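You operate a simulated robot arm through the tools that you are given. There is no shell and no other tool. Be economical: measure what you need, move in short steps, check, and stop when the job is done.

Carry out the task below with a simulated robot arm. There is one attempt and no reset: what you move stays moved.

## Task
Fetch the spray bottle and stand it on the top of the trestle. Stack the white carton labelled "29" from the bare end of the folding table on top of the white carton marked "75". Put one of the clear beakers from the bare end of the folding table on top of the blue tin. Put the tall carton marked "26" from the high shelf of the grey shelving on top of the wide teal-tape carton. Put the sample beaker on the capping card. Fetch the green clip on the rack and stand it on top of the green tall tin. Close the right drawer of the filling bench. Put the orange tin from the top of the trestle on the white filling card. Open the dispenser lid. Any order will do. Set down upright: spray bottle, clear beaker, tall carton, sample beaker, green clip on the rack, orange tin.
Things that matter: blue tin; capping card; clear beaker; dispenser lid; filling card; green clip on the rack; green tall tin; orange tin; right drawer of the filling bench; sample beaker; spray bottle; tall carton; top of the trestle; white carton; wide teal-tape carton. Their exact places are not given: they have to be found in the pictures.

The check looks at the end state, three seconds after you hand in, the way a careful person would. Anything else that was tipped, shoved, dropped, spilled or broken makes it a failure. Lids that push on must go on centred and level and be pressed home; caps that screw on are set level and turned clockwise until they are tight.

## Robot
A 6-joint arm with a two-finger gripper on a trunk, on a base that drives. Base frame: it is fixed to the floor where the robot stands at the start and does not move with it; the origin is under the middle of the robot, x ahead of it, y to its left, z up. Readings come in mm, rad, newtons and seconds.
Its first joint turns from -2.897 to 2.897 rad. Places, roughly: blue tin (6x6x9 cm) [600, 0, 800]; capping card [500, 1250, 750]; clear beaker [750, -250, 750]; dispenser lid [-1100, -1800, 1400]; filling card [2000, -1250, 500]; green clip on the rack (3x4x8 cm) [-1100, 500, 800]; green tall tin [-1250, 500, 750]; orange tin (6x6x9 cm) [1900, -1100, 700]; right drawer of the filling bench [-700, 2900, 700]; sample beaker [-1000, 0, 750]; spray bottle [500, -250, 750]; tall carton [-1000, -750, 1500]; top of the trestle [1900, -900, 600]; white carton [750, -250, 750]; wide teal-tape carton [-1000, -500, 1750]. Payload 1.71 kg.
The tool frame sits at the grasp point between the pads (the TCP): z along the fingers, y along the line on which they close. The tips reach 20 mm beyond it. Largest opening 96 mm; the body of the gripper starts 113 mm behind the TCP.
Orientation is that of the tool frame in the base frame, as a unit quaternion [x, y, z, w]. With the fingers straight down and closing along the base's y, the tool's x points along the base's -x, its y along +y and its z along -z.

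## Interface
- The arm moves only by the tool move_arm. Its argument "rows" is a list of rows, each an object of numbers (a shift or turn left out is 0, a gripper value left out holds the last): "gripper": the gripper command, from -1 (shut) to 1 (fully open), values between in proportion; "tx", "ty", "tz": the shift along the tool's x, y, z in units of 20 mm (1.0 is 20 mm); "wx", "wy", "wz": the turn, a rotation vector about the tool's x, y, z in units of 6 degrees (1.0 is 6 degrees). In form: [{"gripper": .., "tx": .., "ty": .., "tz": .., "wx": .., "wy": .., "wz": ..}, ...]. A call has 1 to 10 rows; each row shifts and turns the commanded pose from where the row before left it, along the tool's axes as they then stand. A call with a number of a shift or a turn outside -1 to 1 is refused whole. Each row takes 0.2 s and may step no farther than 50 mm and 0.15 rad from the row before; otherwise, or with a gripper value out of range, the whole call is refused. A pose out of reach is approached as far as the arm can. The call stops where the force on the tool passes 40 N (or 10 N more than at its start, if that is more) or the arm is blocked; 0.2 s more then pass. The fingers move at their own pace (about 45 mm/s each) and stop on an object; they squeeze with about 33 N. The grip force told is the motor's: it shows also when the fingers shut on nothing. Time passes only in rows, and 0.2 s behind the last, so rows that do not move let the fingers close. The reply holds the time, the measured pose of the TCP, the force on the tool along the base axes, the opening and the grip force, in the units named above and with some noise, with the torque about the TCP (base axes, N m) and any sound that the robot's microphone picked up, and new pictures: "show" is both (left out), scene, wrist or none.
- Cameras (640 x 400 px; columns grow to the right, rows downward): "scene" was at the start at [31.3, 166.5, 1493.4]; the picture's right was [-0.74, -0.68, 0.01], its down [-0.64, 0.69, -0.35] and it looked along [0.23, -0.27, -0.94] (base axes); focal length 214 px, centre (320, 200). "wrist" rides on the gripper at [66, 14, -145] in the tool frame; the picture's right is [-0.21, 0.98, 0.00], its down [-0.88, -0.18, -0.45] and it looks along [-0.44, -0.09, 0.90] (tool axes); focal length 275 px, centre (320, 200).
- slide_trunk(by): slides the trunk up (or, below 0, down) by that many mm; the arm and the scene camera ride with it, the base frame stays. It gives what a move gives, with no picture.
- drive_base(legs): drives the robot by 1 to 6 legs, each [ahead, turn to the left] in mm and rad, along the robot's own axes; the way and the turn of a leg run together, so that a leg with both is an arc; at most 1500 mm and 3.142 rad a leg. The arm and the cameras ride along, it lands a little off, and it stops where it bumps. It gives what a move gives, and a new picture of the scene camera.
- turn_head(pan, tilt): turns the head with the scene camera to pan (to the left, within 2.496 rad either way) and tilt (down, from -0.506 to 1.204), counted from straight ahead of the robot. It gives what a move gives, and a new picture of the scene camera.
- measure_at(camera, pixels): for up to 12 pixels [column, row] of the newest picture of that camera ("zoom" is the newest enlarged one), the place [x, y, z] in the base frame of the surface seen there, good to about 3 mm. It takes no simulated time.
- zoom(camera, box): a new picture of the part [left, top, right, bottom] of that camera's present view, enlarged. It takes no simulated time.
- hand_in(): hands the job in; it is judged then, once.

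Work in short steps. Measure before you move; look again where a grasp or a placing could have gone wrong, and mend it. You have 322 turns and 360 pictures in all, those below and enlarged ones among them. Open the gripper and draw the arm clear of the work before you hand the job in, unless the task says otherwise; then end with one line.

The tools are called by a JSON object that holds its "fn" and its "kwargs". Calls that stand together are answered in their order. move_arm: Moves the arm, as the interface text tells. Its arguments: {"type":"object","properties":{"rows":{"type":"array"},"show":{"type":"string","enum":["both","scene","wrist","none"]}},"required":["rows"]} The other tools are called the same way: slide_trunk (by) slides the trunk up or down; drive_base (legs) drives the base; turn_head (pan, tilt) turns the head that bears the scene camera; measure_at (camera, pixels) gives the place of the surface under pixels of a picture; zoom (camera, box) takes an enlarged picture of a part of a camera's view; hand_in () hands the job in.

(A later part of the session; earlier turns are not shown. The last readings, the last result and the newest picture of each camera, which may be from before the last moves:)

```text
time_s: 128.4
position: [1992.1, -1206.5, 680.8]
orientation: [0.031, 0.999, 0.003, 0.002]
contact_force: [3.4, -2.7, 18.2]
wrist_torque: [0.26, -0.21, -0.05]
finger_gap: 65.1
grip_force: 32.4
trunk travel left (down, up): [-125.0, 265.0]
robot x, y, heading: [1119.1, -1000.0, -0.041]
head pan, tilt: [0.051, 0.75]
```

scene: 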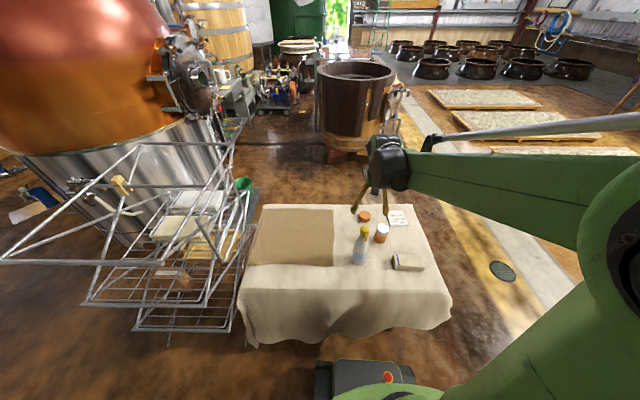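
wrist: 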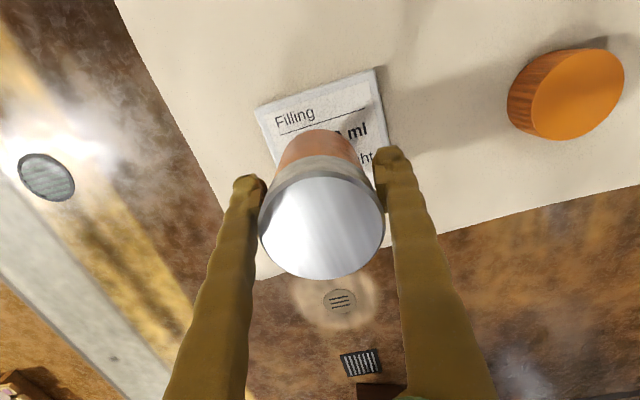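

Contact (18 N). Open and retreat up.

{"fn": "move_arm", "kwargs": {"rows": [{"tz": -0.03}, {"gripper": 1}, {}, {}, {"tz": -0.5}, {"tz": -1}, {"tz": -1}, {"tz": -1}, {"tz": -1}, {"tz": -1}], "show": "none"}}

{"fn": "move_arm", "kwargs": {"rows": [{"tz": -1}, {"tz": -1}, {"tz": -1}, {"tz": -1}, {"tz": -1}, {"tz": -1}, {"tz": -1}, {"tz": -1}, {"tz": -1}, {"tz": -1}], "show": "both"}}

```text
time_s: 130.6
position: [1993.4, -1205.4, 790.5]
orientation: [0.03, 1.0, 0.002, 0.001]
contact_force: [0.5, 0.1, -0.7]
wrist_torque: [0.05, -0.04, 0.03]
finger_gap: 95.9
grip_force: 0.0
trunk travel left (down, up): [-125.0, 265.0]
robot x, y, heading: [1117.2, -999.3, -0.042]
head pan, tilt: [0.051, 0.75]
```

```text
time_s: 132.8
position: [1989.6, -1206.3, 992.2]
orientation: [0.032, 0.999, 0.001, 0.001]
contact_force: [0.1, 0.8, 0.6]
wrist_torque: [0.03, 0.03, -0.03]
finger_gap: 96.0
grip_force: 0.1
trunk travel left (down, up): [-125.0, 265.0]
robot x, y, heading: [1119.4, -1000.1, -0.041]
head pan, tilt: [0.051, 0.75]
```

scene: 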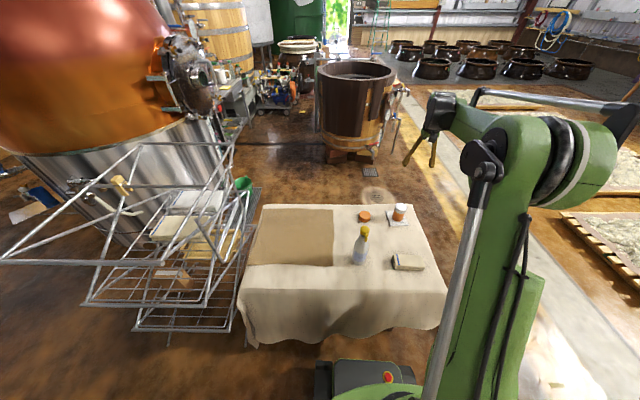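
wrist: 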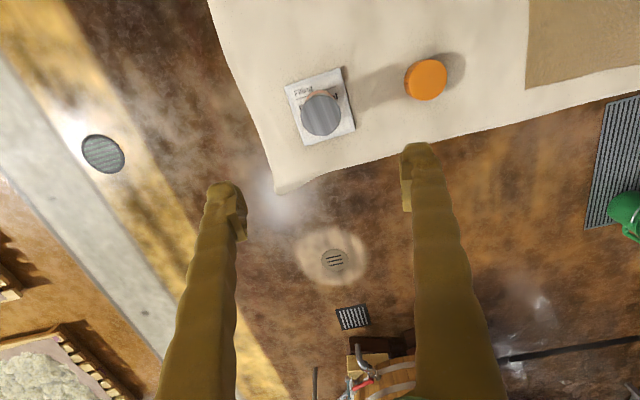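

Tin is on the card. I back away to view the shelving and the dispenser.

{"fn": "drive_base", "kwargs": {"legs": [[-1100, 0.04]]}}

{"fn": "turn_head", "kwargs": {"pan": -2.49, "tilt": 0.1}}

```text
time_s: 140.6
position: [873.8, -1154.2, 989.4]
orientation: [0.02, 1.0, 0.002, 0.001]
contact_force: [0.2, 0.2, 0.0]
wrist_torque: [0.03, 0.02, 0.01]
finger_gap: 95.9
grip_force: 0.1
trunk travel left (down, up): [-125.0, 265.0]
robot x, y, heading: [-1.4, -966.1, -0.017]
head pan, tilt: [0.051, 0.75]
```

scene: 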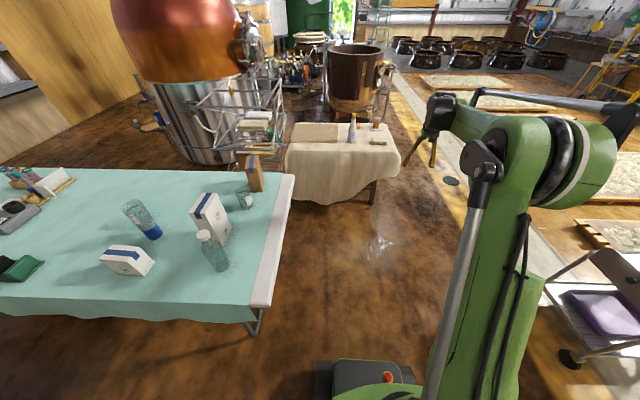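

```text
time_s: 142.9
position: [858.7, -1153.8, 1002.6]
orientation: [0.02, 1.0, 0.001, 0.008]
contact_force: [-0.7, -0.8, 0.9]
wrist_torque: [0.0, -0.02, -0.03]
finger_gap: 96.0
grip_force: 0.0
trunk travel left (down, up): [-125.0, 265.0]
robot x, y, heading: [-3.3, -967.0, -0.02]
head pan, tilt: [-2.491, 0.099]
```

scene: 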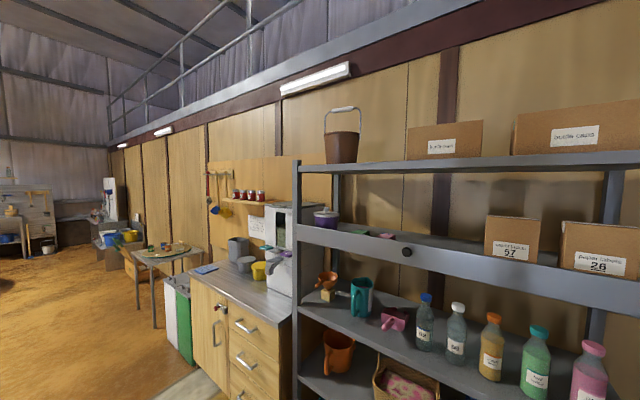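

I zoom on the shelves and the dispenser on the cabinet.

{"fn": "zoom", "kwargs": {"camera": "scene", "box": [390, 90, 640, 300]}}

{"fn": "zoom", "kwargs": {"camera": "scene", "box": [190, 170, 350, 320]}}

{"fn": "measure_at", "kwargs": {"camera": "scene", "pixels": [[445, 140], [575, 130], [510, 245], [600, 255], [405, 252], [450, 235], [297, 180], [560, 280], [293, 235], [320, 160], [440, 165], [580, 165]]}}

```text
1.90 times, centred on (515, 195) of scene
```

zoom: 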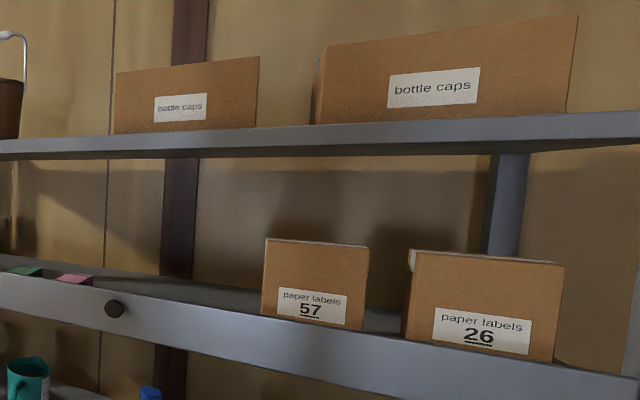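

```text
2.67 times, centred on (270, 245) of scene
```

zoom: 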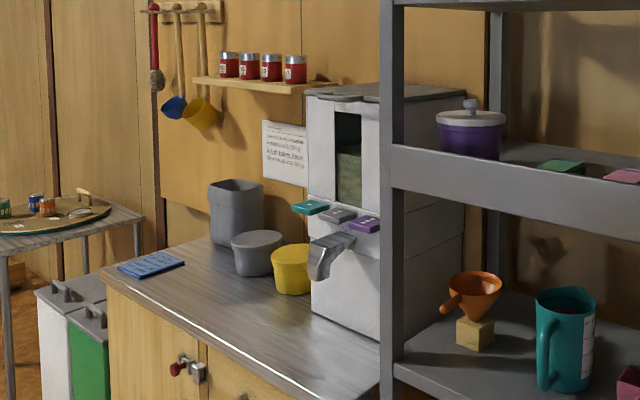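

```text
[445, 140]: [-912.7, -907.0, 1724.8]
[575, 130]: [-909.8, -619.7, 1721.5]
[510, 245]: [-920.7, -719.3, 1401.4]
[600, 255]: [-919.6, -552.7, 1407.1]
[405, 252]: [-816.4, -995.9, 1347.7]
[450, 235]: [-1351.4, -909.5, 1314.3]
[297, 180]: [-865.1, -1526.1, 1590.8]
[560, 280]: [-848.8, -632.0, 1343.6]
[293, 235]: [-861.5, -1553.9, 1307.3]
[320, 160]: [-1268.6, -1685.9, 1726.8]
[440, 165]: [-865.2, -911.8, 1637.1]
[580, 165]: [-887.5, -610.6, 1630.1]
```

Carton 26 stands at about (-920,-550) behind a shelf lip; the wide teal-tape carton sits on the top shelf. I measure corners.

{"fn": "zoom", "kwargs": {"camera": "scene", "box": [480, 60, 640, 290]}}

{"fn": "measure_at", "kwargs": {"camera": "scene", "pixels": [[566, 225], [608, 226], [608, 278], [561, 268], [564, 222], [637, 228], [637, 282], [519, 130], [518, 150], [516, 128], [620, 108], [612, 150]]}}

```text
1.74 times, centred on (560, 175) of scene
```

zoom: 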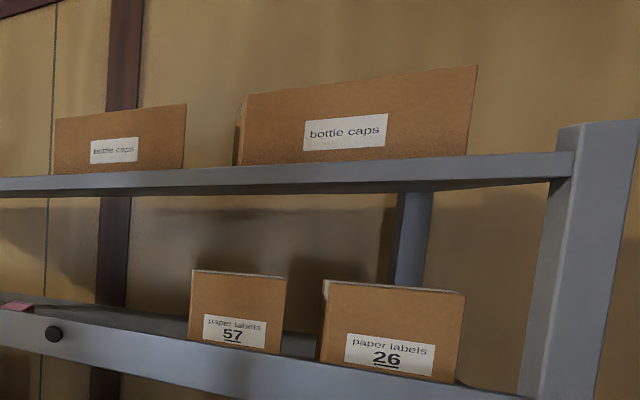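

```text
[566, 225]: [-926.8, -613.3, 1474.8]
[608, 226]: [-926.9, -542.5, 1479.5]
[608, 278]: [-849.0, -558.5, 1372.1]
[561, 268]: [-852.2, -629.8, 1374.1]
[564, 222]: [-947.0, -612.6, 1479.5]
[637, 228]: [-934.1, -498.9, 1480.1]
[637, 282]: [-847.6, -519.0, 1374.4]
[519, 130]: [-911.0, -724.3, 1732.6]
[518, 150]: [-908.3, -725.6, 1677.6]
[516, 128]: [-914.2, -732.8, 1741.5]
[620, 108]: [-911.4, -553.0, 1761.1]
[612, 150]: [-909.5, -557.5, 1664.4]
```

I measure carton 26's edges more exactly in the zoom.

{"fn": "measure_at", "kwargs": {"camera": "zoom", "pixels": [[330, 290], [458, 300], [454, 372], [322, 352], [330, 283], [460, 293], [200, 275], [280, 282], [195, 335], [275, 350], [240, 100], [470, 75]]}}

{"fn": "slide_trunk", "kwargs": {"by": 265}}

{"fn": "turn_head", "kwargs": {"pan": -2.49, "tilt": 0.2}}

```text
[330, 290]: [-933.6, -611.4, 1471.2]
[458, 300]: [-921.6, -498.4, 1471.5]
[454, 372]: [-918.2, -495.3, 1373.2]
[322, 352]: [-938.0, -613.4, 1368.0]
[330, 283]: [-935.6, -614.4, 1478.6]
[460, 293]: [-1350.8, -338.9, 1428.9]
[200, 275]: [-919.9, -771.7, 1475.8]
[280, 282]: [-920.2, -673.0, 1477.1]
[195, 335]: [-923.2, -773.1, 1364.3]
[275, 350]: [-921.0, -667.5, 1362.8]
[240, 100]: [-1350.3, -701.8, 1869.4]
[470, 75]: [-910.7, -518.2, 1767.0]
```

```text
time_s: 145.6
position: [859.9, -1153.5, 1267.6]
orientation: [0.02, 1.0, 0.001, 0.009]
contact_force: [-0.6, 0.9, 0.1]
wrist_torque: [0.02, 0.02, -0.02]
finger_gap: 95.8
grip_force: 0.1
trunk travel left (down, up): [-390.0, 0.0]
robot x, y, heading: [0.2, -966.8, -0.021]
head pan, tilt: [-2.491, 0.099]
```

```text
time_s: 146.3
position: [860.5, -1153.2, 1267.5]
orientation: [0.02, 1.0, 0.001, 0.009]
contact_force: [0.7, -1.0, -0.1]
wrist_torque: [0.03, -0.02, 0.01]
finger_gap: 96.0
grip_force: 0.0
trunk travel left (down, up): [-390.0, 0.0]
robot x, y, heading: [-2.4, -964.8, -0.009]
head pan, tilt: [-2.491, 0.201]
```

scene: 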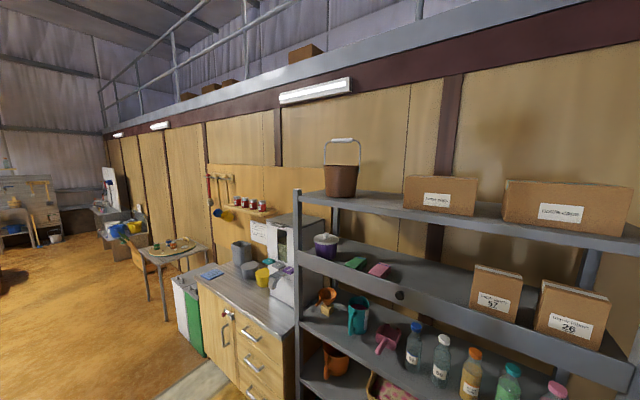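

From higher I zoom on cartons 26/57 to gauge their depth.

{"fn": "zoom", "kwargs": {"camera": "scene", "box": [450, 160, 640, 370]}}

{"fn": "measure_at", "kwargs": {"camera": "scene", "pixels": [[545, 283], [605, 298], [540, 287], [547, 290], [608, 301], [575, 290], [575, 285], [540, 325], [478, 268], [520, 275], [476, 265], [500, 330]]}}

```text
1.90 times, centred on (545, 265) of scene
```

zoom: 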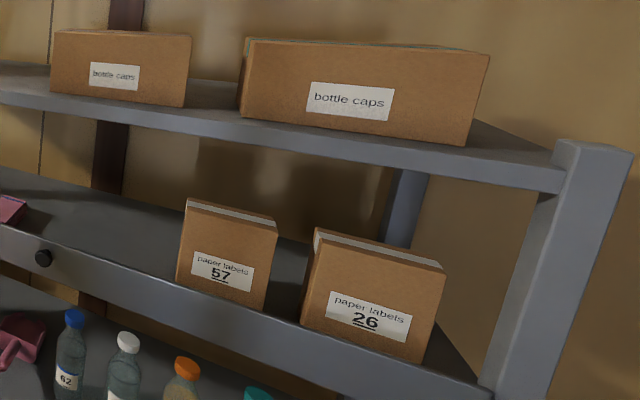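

```text
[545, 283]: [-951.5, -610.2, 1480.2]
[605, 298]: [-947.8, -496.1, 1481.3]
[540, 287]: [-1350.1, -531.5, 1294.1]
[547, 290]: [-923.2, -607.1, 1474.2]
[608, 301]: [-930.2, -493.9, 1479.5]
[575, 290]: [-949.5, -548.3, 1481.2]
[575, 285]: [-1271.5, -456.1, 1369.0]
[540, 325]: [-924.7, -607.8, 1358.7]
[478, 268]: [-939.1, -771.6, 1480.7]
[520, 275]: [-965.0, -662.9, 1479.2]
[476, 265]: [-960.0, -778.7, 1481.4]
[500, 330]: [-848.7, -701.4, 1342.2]
```

Carton 26 is ~120 wide (y), ~50 deep (x), so it must be gripped front-to-back with the tool pointing sideways (-y) through the shelf's open end. I reconfigure the arm here in free space: first yaw 90° while retracting.

{"fn": "move_arm", "kwargs": {"rows": [{"tx": 0.7, "ty": 0.7, "wz": 1, "wy": 0.17}, {"tx": 0.769, "ty": 0.623, "wz": 1}, {"tx": 0.83, "ty": 0.539, "wz": 1}, {"tx": 0.882, "ty": 0.449, "wz": 1}, {"tx": 0.924, "ty": 0.355, "wz": 1}, {"tx": 0.956, "ty": 0.256, "wz": 1}, {"tx": 0.978, "ty": 0.155, "wz": 1}, {"tx": 0.988, "ty": 0.052, "wz": 1}, {"tx": 0.988, "ty": -0.052, "wz": 1}, {"tx": 0.978, "ty": -0.155, "wz": 1}], "show": "none"}}

{"fn": "move_arm", "kwargs": {"rows": [{"tx": 0.956, "ty": -0.256, "wz": 1}, {"tx": 0.924, "ty": -0.355, "wz": 1}, {"tx": 0.882, "ty": -0.449, "wz": 1}, {"tx": 0.83, "ty": -0.539, "wz": 1}, {"tx": 0.769, "ty": -0.623, "wz": 0.8}, {"tx": 0.6, "wy": 1}, {"tx": 0.597, "tz": 0.063, "wy": 1}, {"tx": 0.587, "tz": 0.125, "wy": 1}, {"tx": 0.571, "tz": 0.185, "wy": 1}, {"tx": 0.548, "tz": 0.244, "wy": 1}], "show": "none"}}

{"fn": "move_arm", "kwargs": {"rows": [{"tx": 0.52, "tz": 0.3, "wy": 1}, {"tx": 0.485, "tz": 0.353, "wy": 1}, {"tx": 0.446, "tz": 0.401, "wy": 1}, {"tx": 0.401, "tz": 0.446, "wy": 1}, {"tx": 0.353, "tz": 0.485, "wy": 1}, {"tx": 0.3, "tz": 0.52, "wy": 1}, {"tx": 0.244, "tz": 0.548, "wy": 1}, {"tx": 0.185, "tz": 0.571, "wy": 1}, {"tx": 0.125, "tz": 0.587, "wy": 1}, {"tx": 0.063, "tz": 0.597, "wy": 1}], "show": "none"}}

```text
time_s: 148.5
position: [724.4, -1010.0, 1267.6]
orientation: [0.518, 0.855, 0.002, -0.001]
contact_force: [0.3, 0.5, 0.7]
wrist_torque: [0.0, 0.0, 0.0]
finger_gap: 95.9
grip_force: 0.1
trunk travel left (down, up): [-390.0, 0.0]
robot x, y, heading: [0.4, -967.0, -0.017]
head pan, tilt: [-2.491, 0.201]
```

```text
time_s: 150.7
position: [659.5, -875.7, 1267.9]
orientation: [0.69, 0.676, 0.186, -0.183]
contact_force: [-0.1, -0.1, -0.2]
wrist_torque: [0.04, -0.05, 0.02]
finger_gap: 96.1
grip_force: 0.0
trunk travel left (down, up): [-390.0, 0.0]
robot x, y, heading: [-0.7, -968.9, -0.023]
head pan, tilt: [-2.491, 0.201]
```

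```text
time_s: 152.9
position: [661.2, -754.5, 1267.5]
orientation: [0.503, 0.494, 0.505, -0.497]
contact_force: [0.2, 0.4, 0.5]
wrist_torque: [0.06, -0.02, 0.0]
finger_gap: 95.7
grip_force: 0.0
trunk travel left (down, up): [-390.0, 0.0]
robot x, y, heading: [-5.2, -965.4, -0.021]
head pan, tilt: [-2.491, 0.201]
```

Orientation is as planned (tool z to robot's left, camera on top). I drive to the front of the shelving's right end, facing it.

{"fn": "drive_base", "kwargs": {"legs": [[0, 1.59], [820, 0], [0, 1.57]]}}

{"fn": "turn_head", "kwargs": {"pan": 0.3, "tilt": 0.45}}

```text
time_s: 170.5
position: [-641.3, -379.4, 1267.6]
orientation: [0.5, -0.498, 0.502, 0.5]
contact_force: [0.2, 0.3, -0.6]
wrist_torque: [-0.02, 0.0, 0.0]
finger_gap: 96.0
grip_force: 0.1
trunk travel left (down, up): [-390.0, 0.0]
robot x, y, heading: [18.3, -145.0, -3.134]
head pan, tilt: [-2.491, 0.201]
```

scene: 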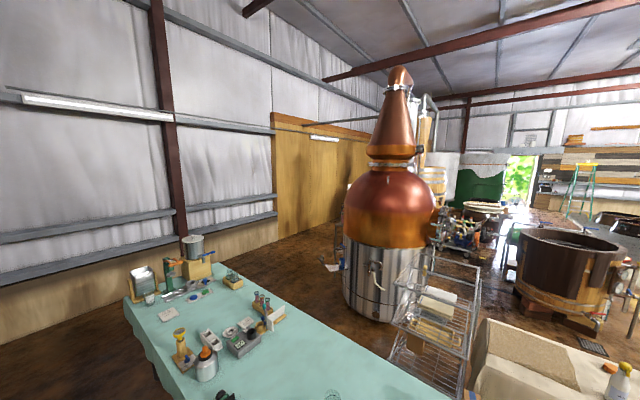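

```text
time_s: 173.0
position: [-621.7, -380.4, 1277.1]
orientation: [0.503, -0.494, 0.498, 0.504]
contact_force: [-0.5, 0.5, 0.2]
wrist_torque: [0.0, -0.02, 0.0]
finger_gap: 96.2
grip_force: 0.1
trunk travel left (down, up): [-390.0, 0.0]
robot x, y, heading: [20.3, -146.7, -3.134]
head pan, tilt: [0.3, 0.45]
```

scene: 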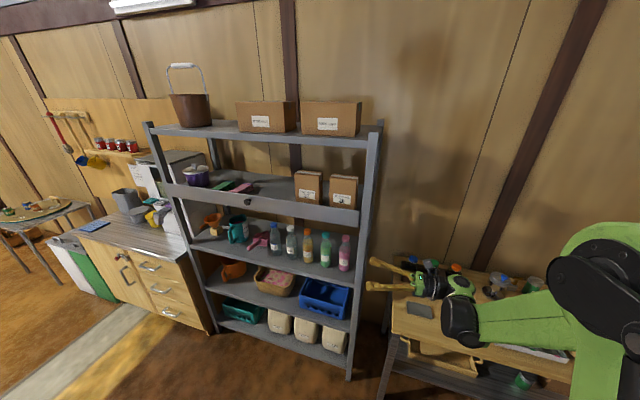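

I zoom on the shelf's right end to see whether the side is open and measure.

{"fn": "zoom", "kwargs": {"camera": "scene", "box": [280, 80, 410, 220]}}

{"fn": "measure_at", "kwargs": {"camera": "scene", "pixels": [[372, 150], [379, 125], [364, 200], [330, 102], [357, 102], [332, 180], [356, 182], [343, 177], [390, 320], [430, 280], [410, 310], [320, 103]]}}

```text
2.86 times, centred on (345, 150) of scene
```

zoom: 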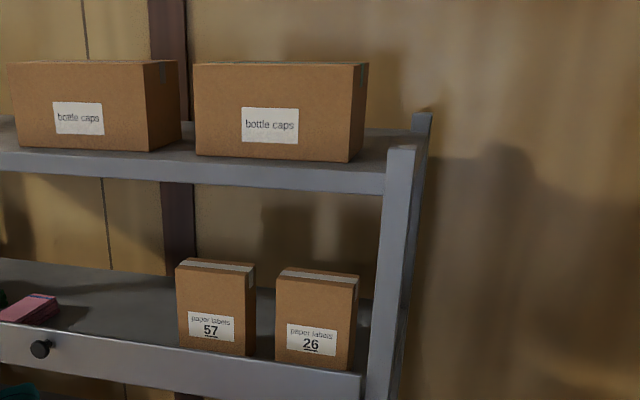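

```text
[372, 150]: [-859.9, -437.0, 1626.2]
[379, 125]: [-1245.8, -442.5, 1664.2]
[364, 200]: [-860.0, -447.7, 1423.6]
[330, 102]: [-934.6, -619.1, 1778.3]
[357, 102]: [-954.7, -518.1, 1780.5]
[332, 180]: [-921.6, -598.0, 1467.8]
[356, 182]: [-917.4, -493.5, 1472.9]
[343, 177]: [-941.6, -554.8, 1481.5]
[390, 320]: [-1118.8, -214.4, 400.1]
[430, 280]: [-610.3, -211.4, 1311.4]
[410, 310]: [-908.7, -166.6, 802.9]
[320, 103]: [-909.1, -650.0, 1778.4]
```

I measure post thickness and wide-carton corners from the zoom.

{"fn": "measure_at", "kwargs": {"camera": "zoom", "pixels": [[391, 165], [410, 165], [416, 165], [424, 165], [398, 300], [405, 330], [362, 75], [352, 152], [196, 150], [200, 66], [366, 66], [270, 62]]}}

{"fn": "measure_at", "kwargs": {"camera": "zoom", "pixels": [[279, 281], [356, 287], [285, 270], [357, 277], [320, 272], [350, 368], [277, 360], [366, 320], [375, 395], [240, 265], [252, 268], [357, 330]]}}

```text
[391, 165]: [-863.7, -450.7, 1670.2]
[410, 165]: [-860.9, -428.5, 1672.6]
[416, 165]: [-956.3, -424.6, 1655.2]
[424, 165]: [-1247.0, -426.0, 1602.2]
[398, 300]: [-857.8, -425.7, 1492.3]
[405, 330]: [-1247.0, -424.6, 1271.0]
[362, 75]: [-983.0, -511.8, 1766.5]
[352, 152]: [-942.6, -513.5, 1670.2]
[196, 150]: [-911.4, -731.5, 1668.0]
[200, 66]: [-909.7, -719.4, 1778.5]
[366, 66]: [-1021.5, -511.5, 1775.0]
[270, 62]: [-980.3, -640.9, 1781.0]
```

```text
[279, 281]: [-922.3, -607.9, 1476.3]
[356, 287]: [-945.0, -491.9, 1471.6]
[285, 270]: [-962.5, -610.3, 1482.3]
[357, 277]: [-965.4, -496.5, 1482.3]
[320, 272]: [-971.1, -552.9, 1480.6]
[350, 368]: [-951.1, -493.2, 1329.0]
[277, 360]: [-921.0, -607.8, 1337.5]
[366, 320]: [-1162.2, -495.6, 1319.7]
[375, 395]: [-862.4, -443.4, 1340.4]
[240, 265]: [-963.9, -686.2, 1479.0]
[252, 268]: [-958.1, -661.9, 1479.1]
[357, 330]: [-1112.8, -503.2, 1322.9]
```

Open side confirmed. I raise and shift the tool right first, and measure the bench front so the base won't bump.

{"fn": "move_arm", "kwargs": {"rows": [{"tx": 1, "tz": -1}, {"tx": 1, "tz": -1}, {"tx": 1, "tz": -1}, {"tx": 1}, {"tx": 1}, {"tx": 1}, {"tx": 1}], "show": "scene"}}

{"fn": "measure_at", "kwargs": {"camera": "scene", "pixels": [[394, 330], [385, 385], [420, 345], [480, 360], [350, 350], [440, 345]]}}

```text
time_s: 174.6
position: [-620.8, -320.1, 1417.5]
orientation: [0.504, -0.494, 0.499, 0.504]
contact_force: [0.0, 0.0, 0.0]
wrist_torque: [0.03, -0.01, 0.0]
finger_gap: 95.9
grip_force: 0.0
trunk travel left (down, up): [-390.0, 0.0]
robot x, y, heading: [15.0, -146.4, -3.137]
head pan, tilt: [0.3, 0.45]
```

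scene: 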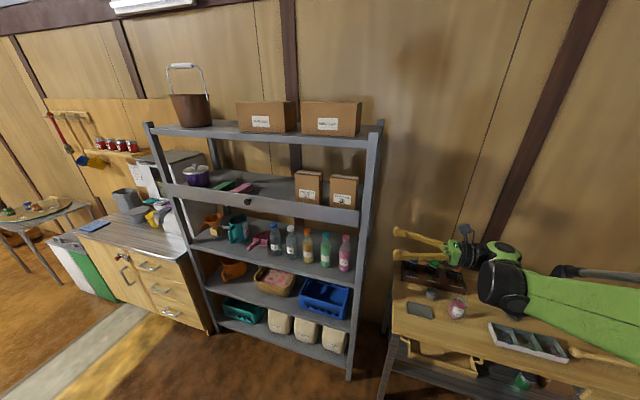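

```text
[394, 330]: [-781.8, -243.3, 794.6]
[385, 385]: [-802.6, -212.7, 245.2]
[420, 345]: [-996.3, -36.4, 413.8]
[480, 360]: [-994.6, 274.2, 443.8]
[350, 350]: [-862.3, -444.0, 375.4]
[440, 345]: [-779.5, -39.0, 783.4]
```

Bench front is at x≈-780. I drive 325 mm forward; TCP then near (-946,-320,1417).

{"fn": "drive_base", "kwargs": {"legs": [[325, 0]]}}

{"fn": "move_arm", "kwargs": {"rows": [{}], "show": "wrist"}}

```text
time_s: 177.3
position: [-938.4, -327.0, 1418.2]
orientation: [0.506, -0.492, 0.5, 0.502]
contact_force: [-0.8, 0.0, 0.6]
wrist_torque: [-0.01, 0.02, 0.03]
finger_gap: 96.0
grip_force: 0.1
trunk travel left (down, up): [-390.0, 0.0]
robot x, y, heading: [-299.9, -149.5, -3.128]
head pan, tilt: [0.3, 0.45]
```

scene: 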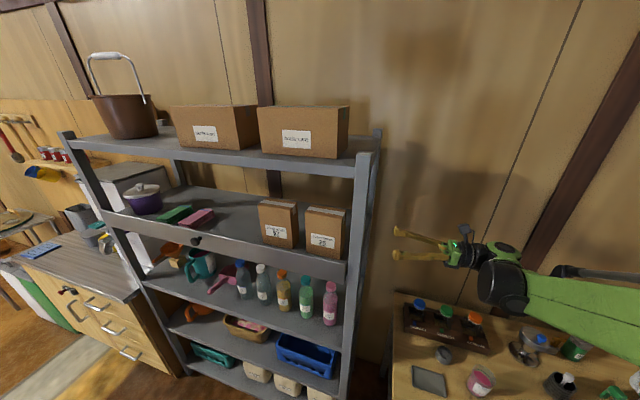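

```text
time_s: 177.7
position: [-921.5, -325.5, 1426.5]
orientation: [0.508, -0.489, 0.497, 0.505]
contact_force: [0.2, -0.3, 1.2]
wrist_torque: [0.04, 0.04, -0.08]
finger_gap: 96.0
grip_force: 0.1
trunk travel left (down, up): [-390.0, 0.0]
robot x, y, heading: [-299.3, -144.4, -3.13]
head pan, tilt: [0.3, 0.45]
```

wrist: 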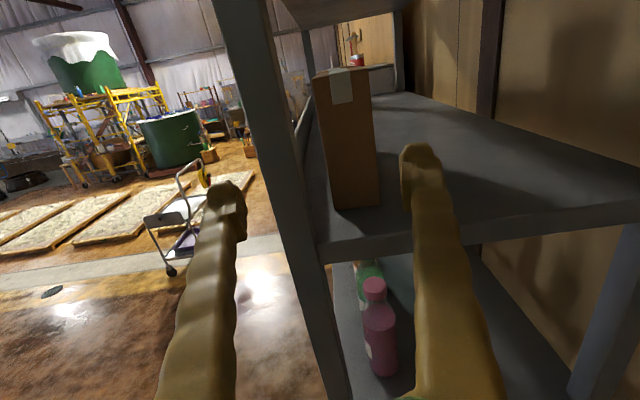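

Excellent view: front post at px 215-330, carton face at px 320-380. I measure the post's inner edge, carton's right face and the side rail height.

{"fn": "measure_at", "kwargs": {"camera": "wrist", "pixels": [[240, 100], [262, 60], [285, 100], [270, 150], [315, 230], [300, 160], [330, 120], [372, 110], [355, 200], [450, 228], [330, 243], [360, 140]]}}

{"fn": "zoom", "kwargs": {"camera": "wrist", "box": [200, 40, 440, 270]}}

```text
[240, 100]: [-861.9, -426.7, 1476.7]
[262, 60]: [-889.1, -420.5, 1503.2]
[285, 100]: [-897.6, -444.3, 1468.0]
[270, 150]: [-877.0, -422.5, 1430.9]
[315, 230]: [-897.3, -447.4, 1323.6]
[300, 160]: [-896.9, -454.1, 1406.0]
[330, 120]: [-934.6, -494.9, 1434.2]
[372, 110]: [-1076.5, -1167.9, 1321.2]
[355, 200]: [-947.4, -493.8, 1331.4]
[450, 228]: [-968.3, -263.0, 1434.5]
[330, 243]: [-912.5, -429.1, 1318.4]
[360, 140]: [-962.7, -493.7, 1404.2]
```

```text
1.74 times, centred on (320, 155) of wrist
```

zoom: 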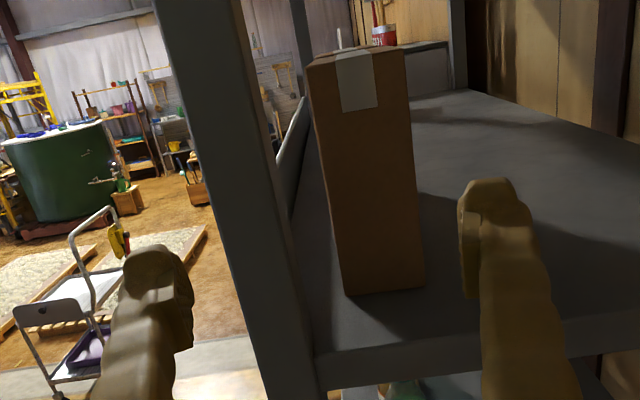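

Post inner face is at x=-897, carton from -918 to -972. I'll enter with a narrower opening (70) and a 6° yaw so the front finger clears the post: first pre-position at y≈-385.

{"fn": "move_arm", "kwargs": {"rows": [{"gripper": 0.458, "wx": 1, "wz": 0.27}, {"ty": 0.75, "tz": 0.92, "tx": -0.27}, {"ty": 0.75, "tz": 0.92, "tx": -0.27}, {"ty": 0.75, "tz": 0.92, "tx": -0.27}, {}, {}], "show": "wrist"}}

```text
time_s: 179.1
position: [-956.9, -386.1, 1410.9]
orientation: [0.528, -0.469, 0.529, 0.471]
contact_force: [0.9, 0.6, -0.2]
wrist_torque: [-0.02, 0.04, -0.06]
finger_gap: 69.8
grip_force: 0.0
trunk travel left (down, up): [-390.0, 0.0]
robot x, y, heading: [-302.2, -146.5, -3.133]
head pan, tilt: [0.3, 0.45]
```

wrist: 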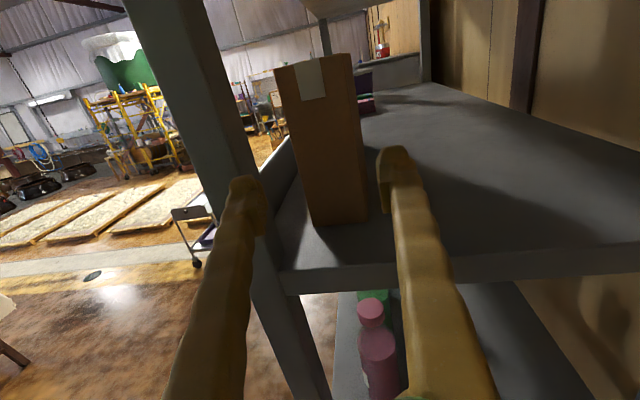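

Level, yaw 6.7°. I shift 7 mm deeper (−x) and advance 50 mm, then look.

{"fn": "move_arm", "kwargs": {"rows": [{"ty": 0.35}, {"tz": 0.7}, {"tz": 0.7}, {"tz": 0.6}, {"tz": 0.5}], "show": "wrist"}}

{"fn": "zoom", "kwargs": {"camera": "wrist", "box": [200, 100, 420, 260]}}

```text
time_s: 180.3
position: [-958.9, -436.3, 1410.7]
orientation: [0.528, -0.469, 0.529, 0.471]
contact_force: [0.1, 0.3, -0.6]
wrist_torque: [-0.03, 0.02, -0.01]
finger_gap: 70.1
grip_force: 0.1
trunk travel left (down, up): [-390.0, 0.0]
robot x, y, heading: [-303.3, -146.4, -3.125]
head pan, tilt: [0.3, 0.45]
```

wrist: 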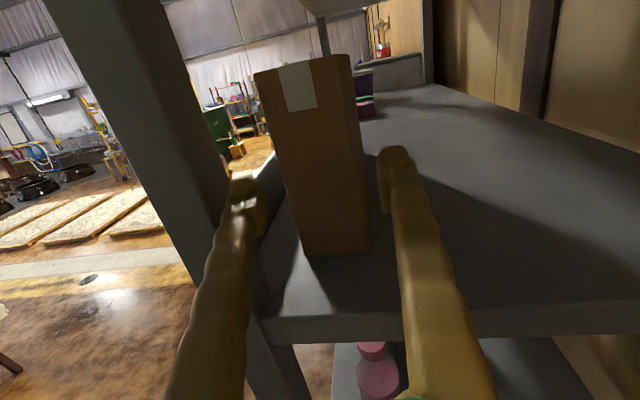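

```text
2.50 times, centred on (310, 180) of wrist
```

zoom: 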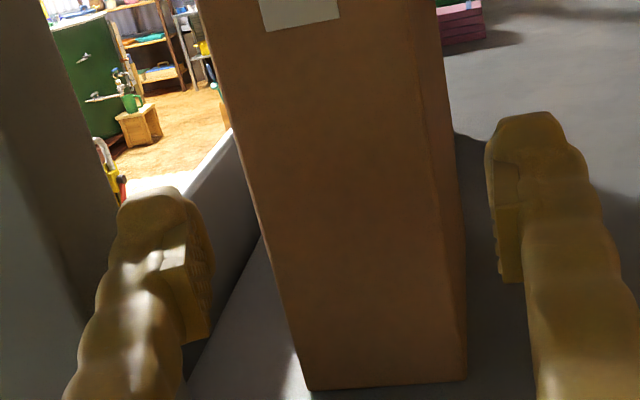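

Fingers straddle the carton beyond the post. I advance ~78 mm with a 4 mm correction, then close.

{"fn": "move_arm", "kwargs": {"rows": [{"ty": -0.2, "tz": 0.5}, {"tz": 0.7}, {"tz": 0.7}, {"tz": 0.7}, {"tz": 0.7}, {"tz": 0.6}], "show": "wrist"}}

```text
time_s: 181.7
position: [-944.9, -511.5, 1408.2]
orientation: [0.528, -0.469, 0.529, 0.471]
contact_force: [-1.1, -2.2, 0.2]
wrist_torque: [0.02, 0.01, 0.02]
finger_gap: 70.3
grip_force: 0.1
trunk travel left (down, up): [-390.0, 0.0]
robot x, y, heading: [-300.7, -147.7, -3.131]
head pan, tilt: [0.3, 0.45]
```

wrist: 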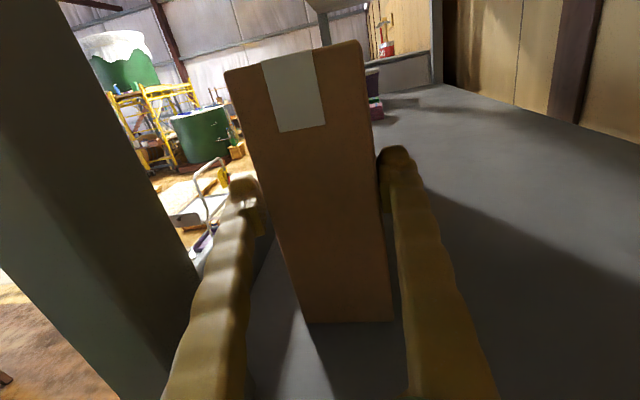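

In place. I advance 8 mm more and close the gripper.

{"fn": "move_arm", "kwargs": {"rows": [{"tz": 0.4}, {"gripper": -1}, {}, {}, {}], "show": "wrist"}}

```text
time_s: 182.9
position: [-945.2, -519.6, 1409.5]
orientation: [0.528, -0.47, 0.528, 0.471]
contact_force: [0.0, 0.6, -0.3]
wrist_torque: [0.15, -0.11, 0.03]
finger_gap: 67.0
grip_force: 33.2
trunk travel left (down, up): [-390.0, 0.0]
robot x, y, heading: [-302.7, -152.2, -3.126]
head pan, tilt: [0.3, 0.45]
```

wrist: 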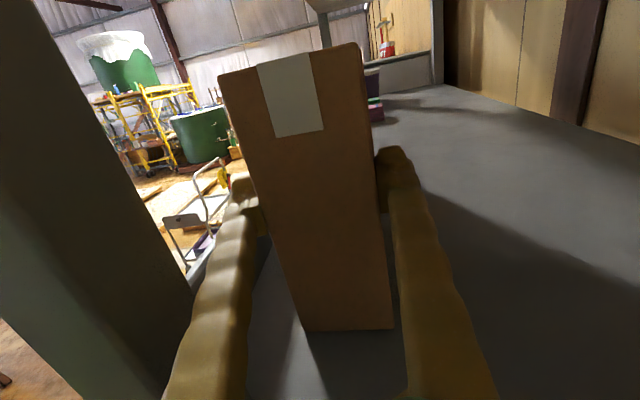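

Gripped (67). I lift ~14 mm slowly and check.

{"fn": "move_arm", "kwargs": {"rows": [{"tx": 0.1}, {"tx": 0.2}, {"tx": 0.2}, {"tx": 0.2}], "show": "wrist"}}

{"fn": "zoom", "kwargs": {"camera": "scene", "box": [240, 90, 420, 280]}}

```text
time_s: 183.9
position: [-943.2, -520.4, 1423.9]
orientation: [0.528, -0.468, 0.529, 0.471]
contact_force: [-0.1, -0.4, -3.3]
wrist_torque: [0.13, -0.01, 0.0]
finger_gap: 67.2
grip_force: 32.9
trunk travel left (down, up): [-390.0, 0.0]
robot x, y, heading: [-301.7, -147.7, -3.13]
head pan, tilt: [0.3, 0.45]
```

wrist: 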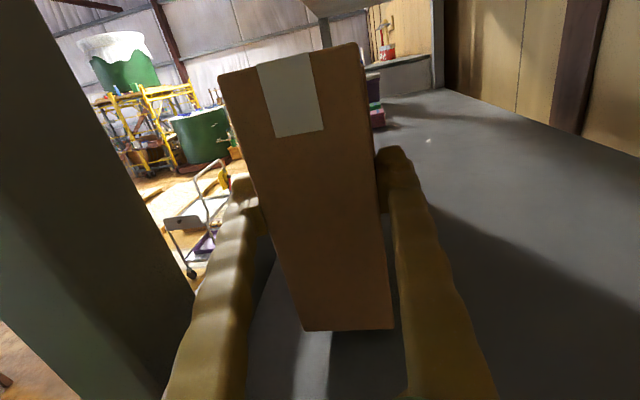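

```text
2.11 times, centred on (330, 185) of scene
```

zoom: 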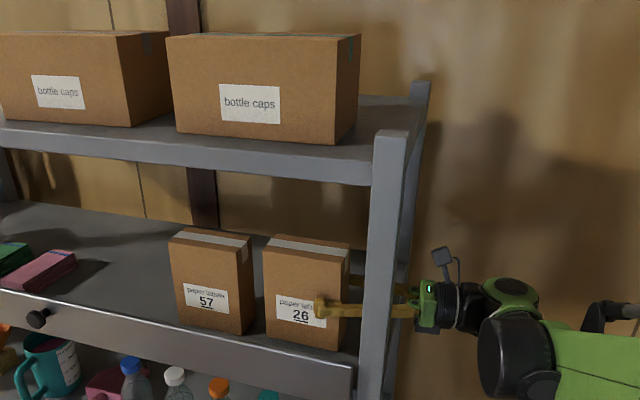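

Held (3.3 N). I withdraw along the tool axis through the open side.

{"fn": "move_arm", "kwargs": {"rows": [{"tz": -0.4}, {"tz": -0.8}, {"tz": -1}, {"tz": -1}, {"tz": -1}, {"tz": -1}, {"tz": -1}, {"tz": -1}, {"tz": -1}, {"tz": -1}], "show": "none"}}

{"fn": "move_arm", "kwargs": {"rows": [{"tz": -1}, {"tz": -1}, {"tz": -0.6}], "show": "both"}}

```text
time_s: 186.1
position: [-968.3, -337.9, 1425.7]
orientation: [0.528, -0.469, 0.529, 0.471]
contact_force: [0.5, -0.5, -3.1]
wrist_torque: [0.14, -0.02, 0.0]
finger_gap: 66.8
grip_force: 32.3
trunk travel left (down, up): [-390.0, 0.0]
robot x, y, heading: [-298.7, -146.7, -3.129]
head pan, tilt: [0.3, 0.45]
```

```text
time_s: 186.9
position: [-972.3, -286.4, 1423.4]
orientation: [0.527, -0.469, 0.529, 0.472]
contact_force: [-0.2, -0.2, -2.8]
wrist_torque: [0.11, 0.01, -0.01]
finger_gap: 66.6
grip_force: 33.5
trunk travel left (down, up): [-390.0, 0.0]
robot x, y, heading: [-299.6, -150.6, -3.129]
head pan, tilt: [0.3, 0.45]
```

scene: 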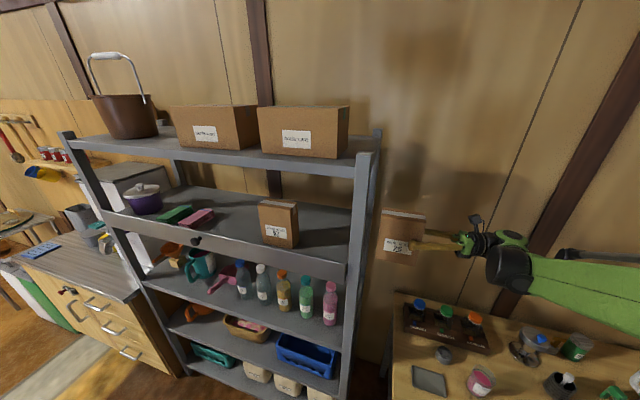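
wrist: 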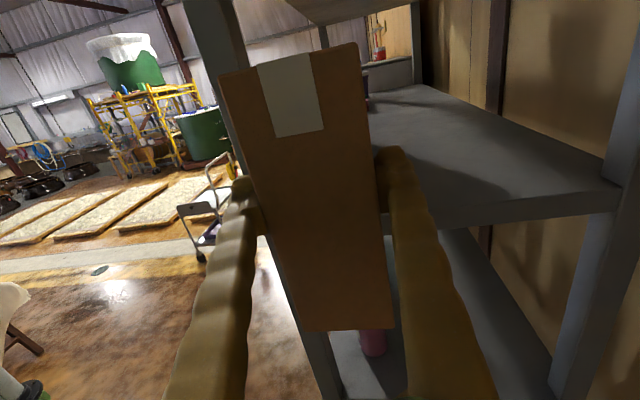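

Carton is out, clear of the post. I raise it; 20 rows upward.

{"fn": "move_arm", "kwargs": {"rows": [{"tx": 0.5, "tz": -0.5}, {"tx": 0.9}, {"tx": 1}, {"tx": 1}, {"tx": 1}, {"tx": 1}, {"tx": 1}, {"tx": 1}, {"tx": 1}, {"tx": 1}], "show": "none"}}

{"fn": "move_arm", "kwargs": {"rows": [{"tx": 1}, {"tx": 1}, {"tx": 1}, {"tx": 1}, {"tx": 1}, {"tx": 1}, {"tx": 1}, {"tx": 1}, {"tx": 1}, {"tx": 1}], "show": "both"}}

```text
time_s: 189.1
position: [-970.0, -274.9, 1612.9]
orientation: [0.527, -0.469, 0.528, 0.471]
contact_force: [0.2, 0.3, -3.2]
wrist_torque: [0.15, 0.01, 0.0]
finger_gap: 66.7
grip_force: 32.8
trunk travel left (down, up): [-390.0, 0.0]
robot x, y, heading: [-303.9, -149.9, -3.131]
head pan, tilt: [0.3, 0.45]
```

```text
time_s: 191.3
position: [-973.3, -277.6, 1812.8]
orientation: [0.527, -0.47, 0.528, 0.471]
contact_force: [-0.8, -0.2, -2.3]
wrist_torque: [0.11, -0.01, -0.04]
finger_gap: 66.9
grip_force: 33.4
trunk travel left (down, up): [-390.0, 0.0]
robot x, y, heading: [-304.2, -149.6, -3.131]
head pan, tilt: [0.3, 0.45]
```

scene: 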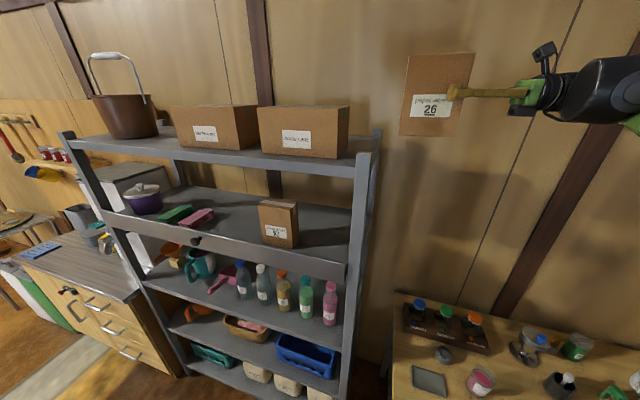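
wrist: 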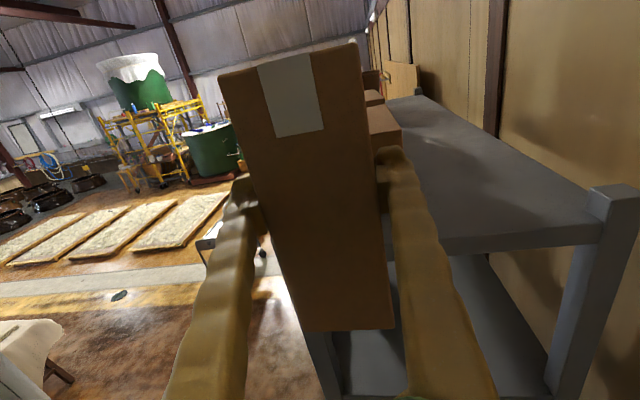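

Reach is fine. I measure the carton's yaw, then continue up.

{"fn": "measure_at", "kwargs": {"camera": "scene", "pixels": [[410, 80], [466, 65], [412, 130], [450, 125], [460, 60]]}}

{"fn": "move_arm", "kwargs": {"rows": [{"tx": 1}, {"tx": 1}, {"tx": 1}, {"tx": 1}], "show": "wrist"}}

```text
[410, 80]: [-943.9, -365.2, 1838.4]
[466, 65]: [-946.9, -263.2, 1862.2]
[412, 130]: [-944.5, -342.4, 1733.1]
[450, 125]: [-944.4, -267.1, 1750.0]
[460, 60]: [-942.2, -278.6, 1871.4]
```

```text
time_s: 192.3
position: [-974.6, -277.2, 1893.4]
orientation: [0.527, -0.469, 0.529, 0.472]
contact_force: [0.3, -0.9, -3.3]
wrist_torque: [0.09, -0.01, 0.02]
finger_gap: 66.4
grip_force: 32.7
trunk travel left (down, up): [-390.0, 0.0]
robot x, y, heading: [-302.7, -147.8, -3.132]
head pan, tilt: [0.3, 0.45]
```

wrist: 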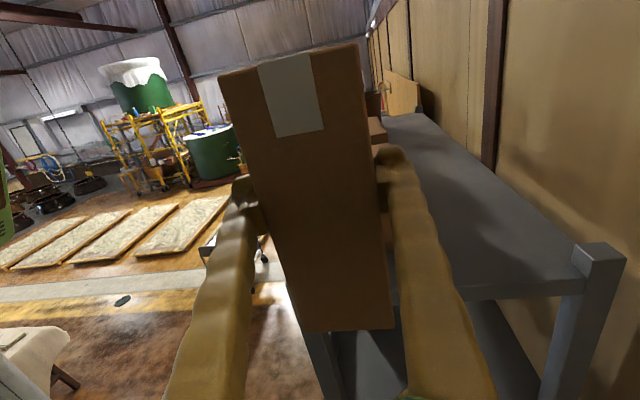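

Carton hangs parallel to the base axes (front x≈-944), bottom ≈1808. I move 314 mm along -y over the wide carton.

{"fn": "move_arm", "kwargs": {"rows": [{"tz": 0.5, "ty": 0.05}, {"tz": 0.975, "ty": 0.106}, {"tz": 0.975, "ty": 0.106}, {"tz": 0.975, "ty": 0.106}, {"tz": 0.975, "ty": 0.106}, {"tz": 0.975, "ty": 0.106}, {"tz": 0.975, "ty": 0.106}, {"tz": 0.975, "ty": 0.106}], "show": "none"}}

{"fn": "move_arm", "kwargs": {"rows": [{"tz": 0.975, "ty": 0.106}, {"tz": 0.975, "ty": 0.106}, {"tz": 0.975, "ty": 0.106}, {"tz": 0.975, "ty": 0.106}, {"tz": 0.975, "ty": 0.106}, {"tz": 0.975, "ty": 0.106}, {"tz": 0.975, "ty": 0.106}, {"tz": 0.975, "ty": 0.106}, {"tz": 0.5, "ty": 0.05}], "show": "both"}}

```text
time_s: 194.1
position: [-971.8, -422.2, 1892.9]
orientation: [0.528, -0.47, 0.528, 0.47]
contact_force: [0.7, -0.9, -3.2]
wrist_torque: [0.14, -0.02, 0.03]
finger_gap: 66.8
grip_force: 32.9
trunk travel left (down, up): [-390.0, 0.0]
robot x, y, heading: [-304.7, -149.2, -3.129]
head pan, tilt: [0.3, 0.45]
```

```text
time_s: 196.1
position: [-971.5, -589.7, 1892.8]
orientation: [0.528, -0.469, 0.528, 0.471]
contact_force: [0.2, 0.6, -3.0]
wrist_torque: [0.11, 0.03, 0.0]
finger_gap: 66.5
grip_force: 33.0
trunk travel left (down, up): [-390.0, 0.0]
robot x, y, heading: [-300.9, -148.2, -3.132]
head pan, tilt: [0.3, 0.45]
```

scene: 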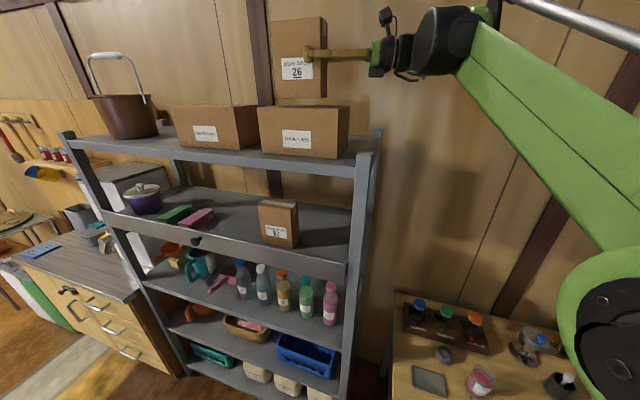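
wrist: 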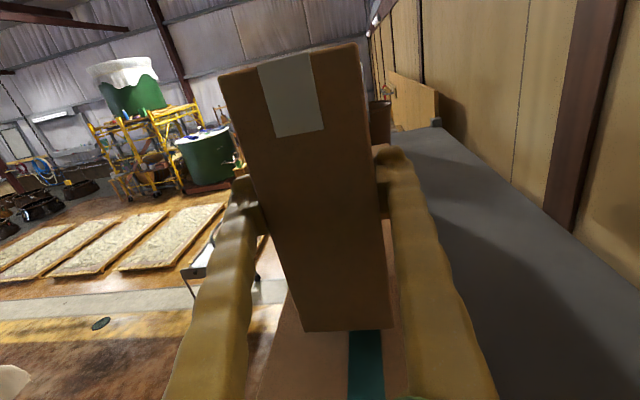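

Teal tape confirmed below. I measure the tape and carton top edges for centring.

{"fn": "measure_at", "kwargs": {"camera": "wrist", "pixels": [[366, 345], [366, 385], [290, 345], [285, 380], [265, 385], [320, 360], [388, 280], [392, 340]]}}

{"fn": "zoom", "kwargs": {"camera": "scene", "box": [240, 0, 400, 170]}}

```text
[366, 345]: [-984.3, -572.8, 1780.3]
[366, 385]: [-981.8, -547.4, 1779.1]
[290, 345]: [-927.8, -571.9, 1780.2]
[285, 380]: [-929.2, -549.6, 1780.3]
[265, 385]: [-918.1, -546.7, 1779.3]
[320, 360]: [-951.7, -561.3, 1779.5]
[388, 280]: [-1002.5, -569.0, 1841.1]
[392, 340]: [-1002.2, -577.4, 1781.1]
```

```text
2.35 times, centred on (320, 85) of scene
```

zoom: 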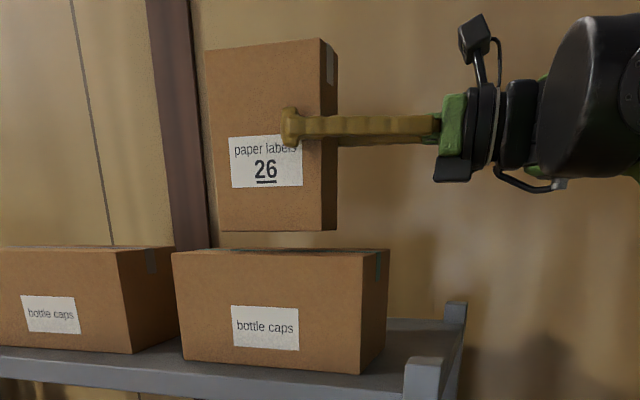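

Wide carton's centre is x≈-983; I shift 10 mm and lower in small steps.

{"fn": "move_arm", "kwargs": {"rows": [{"ty": 0.5, "tx": -0.2}, {"tx": -0.3}, {"tx": -0.3}, {}], "show": "none"}}

{"fn": "move_arm", "kwargs": {"rows": [{"tx": -0.1}, {"tx": -0.1}, {}], "show": "none"}}

```text
time_s: 197.1
position: [-980.3, -591.7, 1874.8]
orientation: [0.528, -0.47, 0.528, 0.471]
contact_force: [-0.4, -1.0, -2.8]
wrist_torque: [0.08, -0.01, 0.02]
finger_gap: 66.7
grip_force: 33.0
trunk travel left (down, up): [-390.0, 0.0]
robot x, y, heading: [-301.0, -147.7, -3.129]
head pan, tilt: [0.3, 0.45]
```

```text
time_s: 197.9
position: [-980.9, -592.0, 1873.1]
orientation: [0.527, -0.469, 0.529, 0.472]
contact_force: [0.2, -0.7, -2.3]
wrist_torque: [0.13, 0.01, 0.02]
finger_gap: 66.5
grip_force: 33.2
trunk travel left (down, up): [-390.0, 0.0]
robot x, y, heading: [-297.9, -147.7, -3.13]
head pan, tilt: [0.3, 0.45]
```

{"fn": "move_arm", "kwargs": {"rows": [{"tx": -0.1}, {"tx": -0.08}, {}], "show": "none"}}

{"fn": "move_arm", "kwargs": {"rows": [{"tx": -0.08}, {"tx": -0.06}, {}], "show": "none"}}

```text
time_s: 198.7
position: [-982.0, -590.5, 1870.1]
orientation: [0.528, -0.469, 0.529, 0.471]
contact_force: [-3.1, 1.2, 9.8]
wrist_torque: [-0.93, -0.08, -0.2]
finger_gap: 66.7
grip_force: 33.2
trunk travel left (down, up): [-390.0, 0.0]
robot x, y, heading: [-301.0, -151.3, -3.13]
head pan, tilt: [0.3, 0.45]
```

```text
time_s: 199.2
position: [-938.4, -588.3, 1883.0]
orientation: [0.533, -0.464, 0.524, 0.477]
contact_force: [1.5, 0.3, -2.4]
wrist_torque: [0.18, 0.02, -0.11]
finger_gap: 66.5
grip_force: 33.6
trunk travel left (down, up): [-390.0, 0.0]
robot x, y, heading: [-303.1, -148.8, -3.129]
head pan, tilt: [0.3, 0.45]
stopped in row 2: the force on the tool passed its limit at 40 N (the readings are from after the stop); the commanded pose is now the measured one
```

Contact was at z≈1870 then a recoil pushed the tool 43 mm in x. I re-level and move back at z≈1883.

{"fn": "move_arm", "kwargs": {"rows": [{"ty": 0.7, "wz": 0.1}, {"ty": 0.72, "wz": 0.09}, {"ty": 0.7, "tz": -0.05}, {}], "show": "none"}}

{"fn": "zoom", "kwargs": {"camera": "scene", "box": [240, 0, 400, 170]}}

```text
time_s: 200.2
position: [-993.2, -593.5, 1880.3]
orientation: [0.526, -0.471, 0.529, 0.471]
contact_force: [2.1, -0.5, -2.2]
wrist_torque: [0.19, -0.01, -0.22]
finger_gap: 66.5
grip_force: 33.0
trunk travel left (down, up): [-390.0, 0.0]
robot x, y, heading: [-300.9, -148.2, -3.131]
head pan, tilt: [0.3, 0.45]
```

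```text
2.35 times, centred on (320, 85) of scene
```

zoom: 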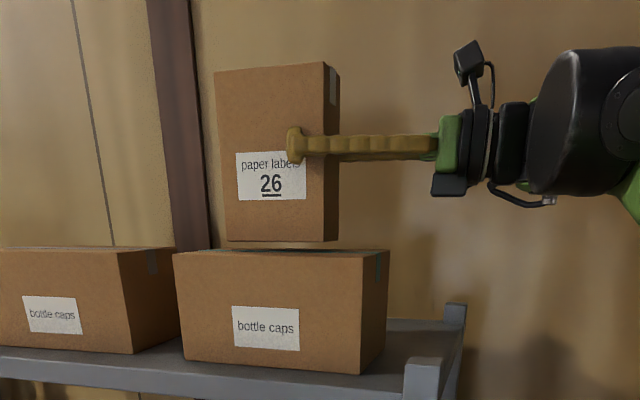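

Slight overshoot; I correct +11 mm in x and lower to just above 1872.

{"fn": "move_arm", "kwargs": {"rows": [{"ty": -0.5}, {"tx": -0.15}, {"tx": -0.15}, {"tx": -0.1}, {}], "show": "none"}}

{"fn": "move_arm", "kwargs": {"rows": [{"tx": -0.04}, {"tx": -0.04}, {}], "show": "none"}}

```text
time_s: 201.4
position: [-986.2, -592.9, 1871.1]
orientation: [0.526, -0.471, 0.529, 0.471]
contact_force: [0.1, 0.7, -2.1]
wrist_torque: [0.15, 0.0, -0.01]
finger_gap: 66.6
grip_force: 32.4
trunk travel left (down, up): [-390.0, 0.0]
robot x, y, heading: [-304.5, -150.7, -3.128]
head pan, tilt: [0.3, 0.45]
```

```text
time_s: 202.2
position: [-986.2, -592.3, 1869.0]
orientation: [0.526, -0.47, 0.53, 0.471]
contact_force: [-3.5, 1.6, 6.3]
wrist_torque: [-0.64, 0.45, -0.3]
finger_gap: 66.7
grip_force: 33.0
trunk travel left (down, up): [-390.0, 0.0]
robot x, y, heading: [-301.9, -148.2, -3.129]
head pan, tilt: [0.3, 0.45]
```

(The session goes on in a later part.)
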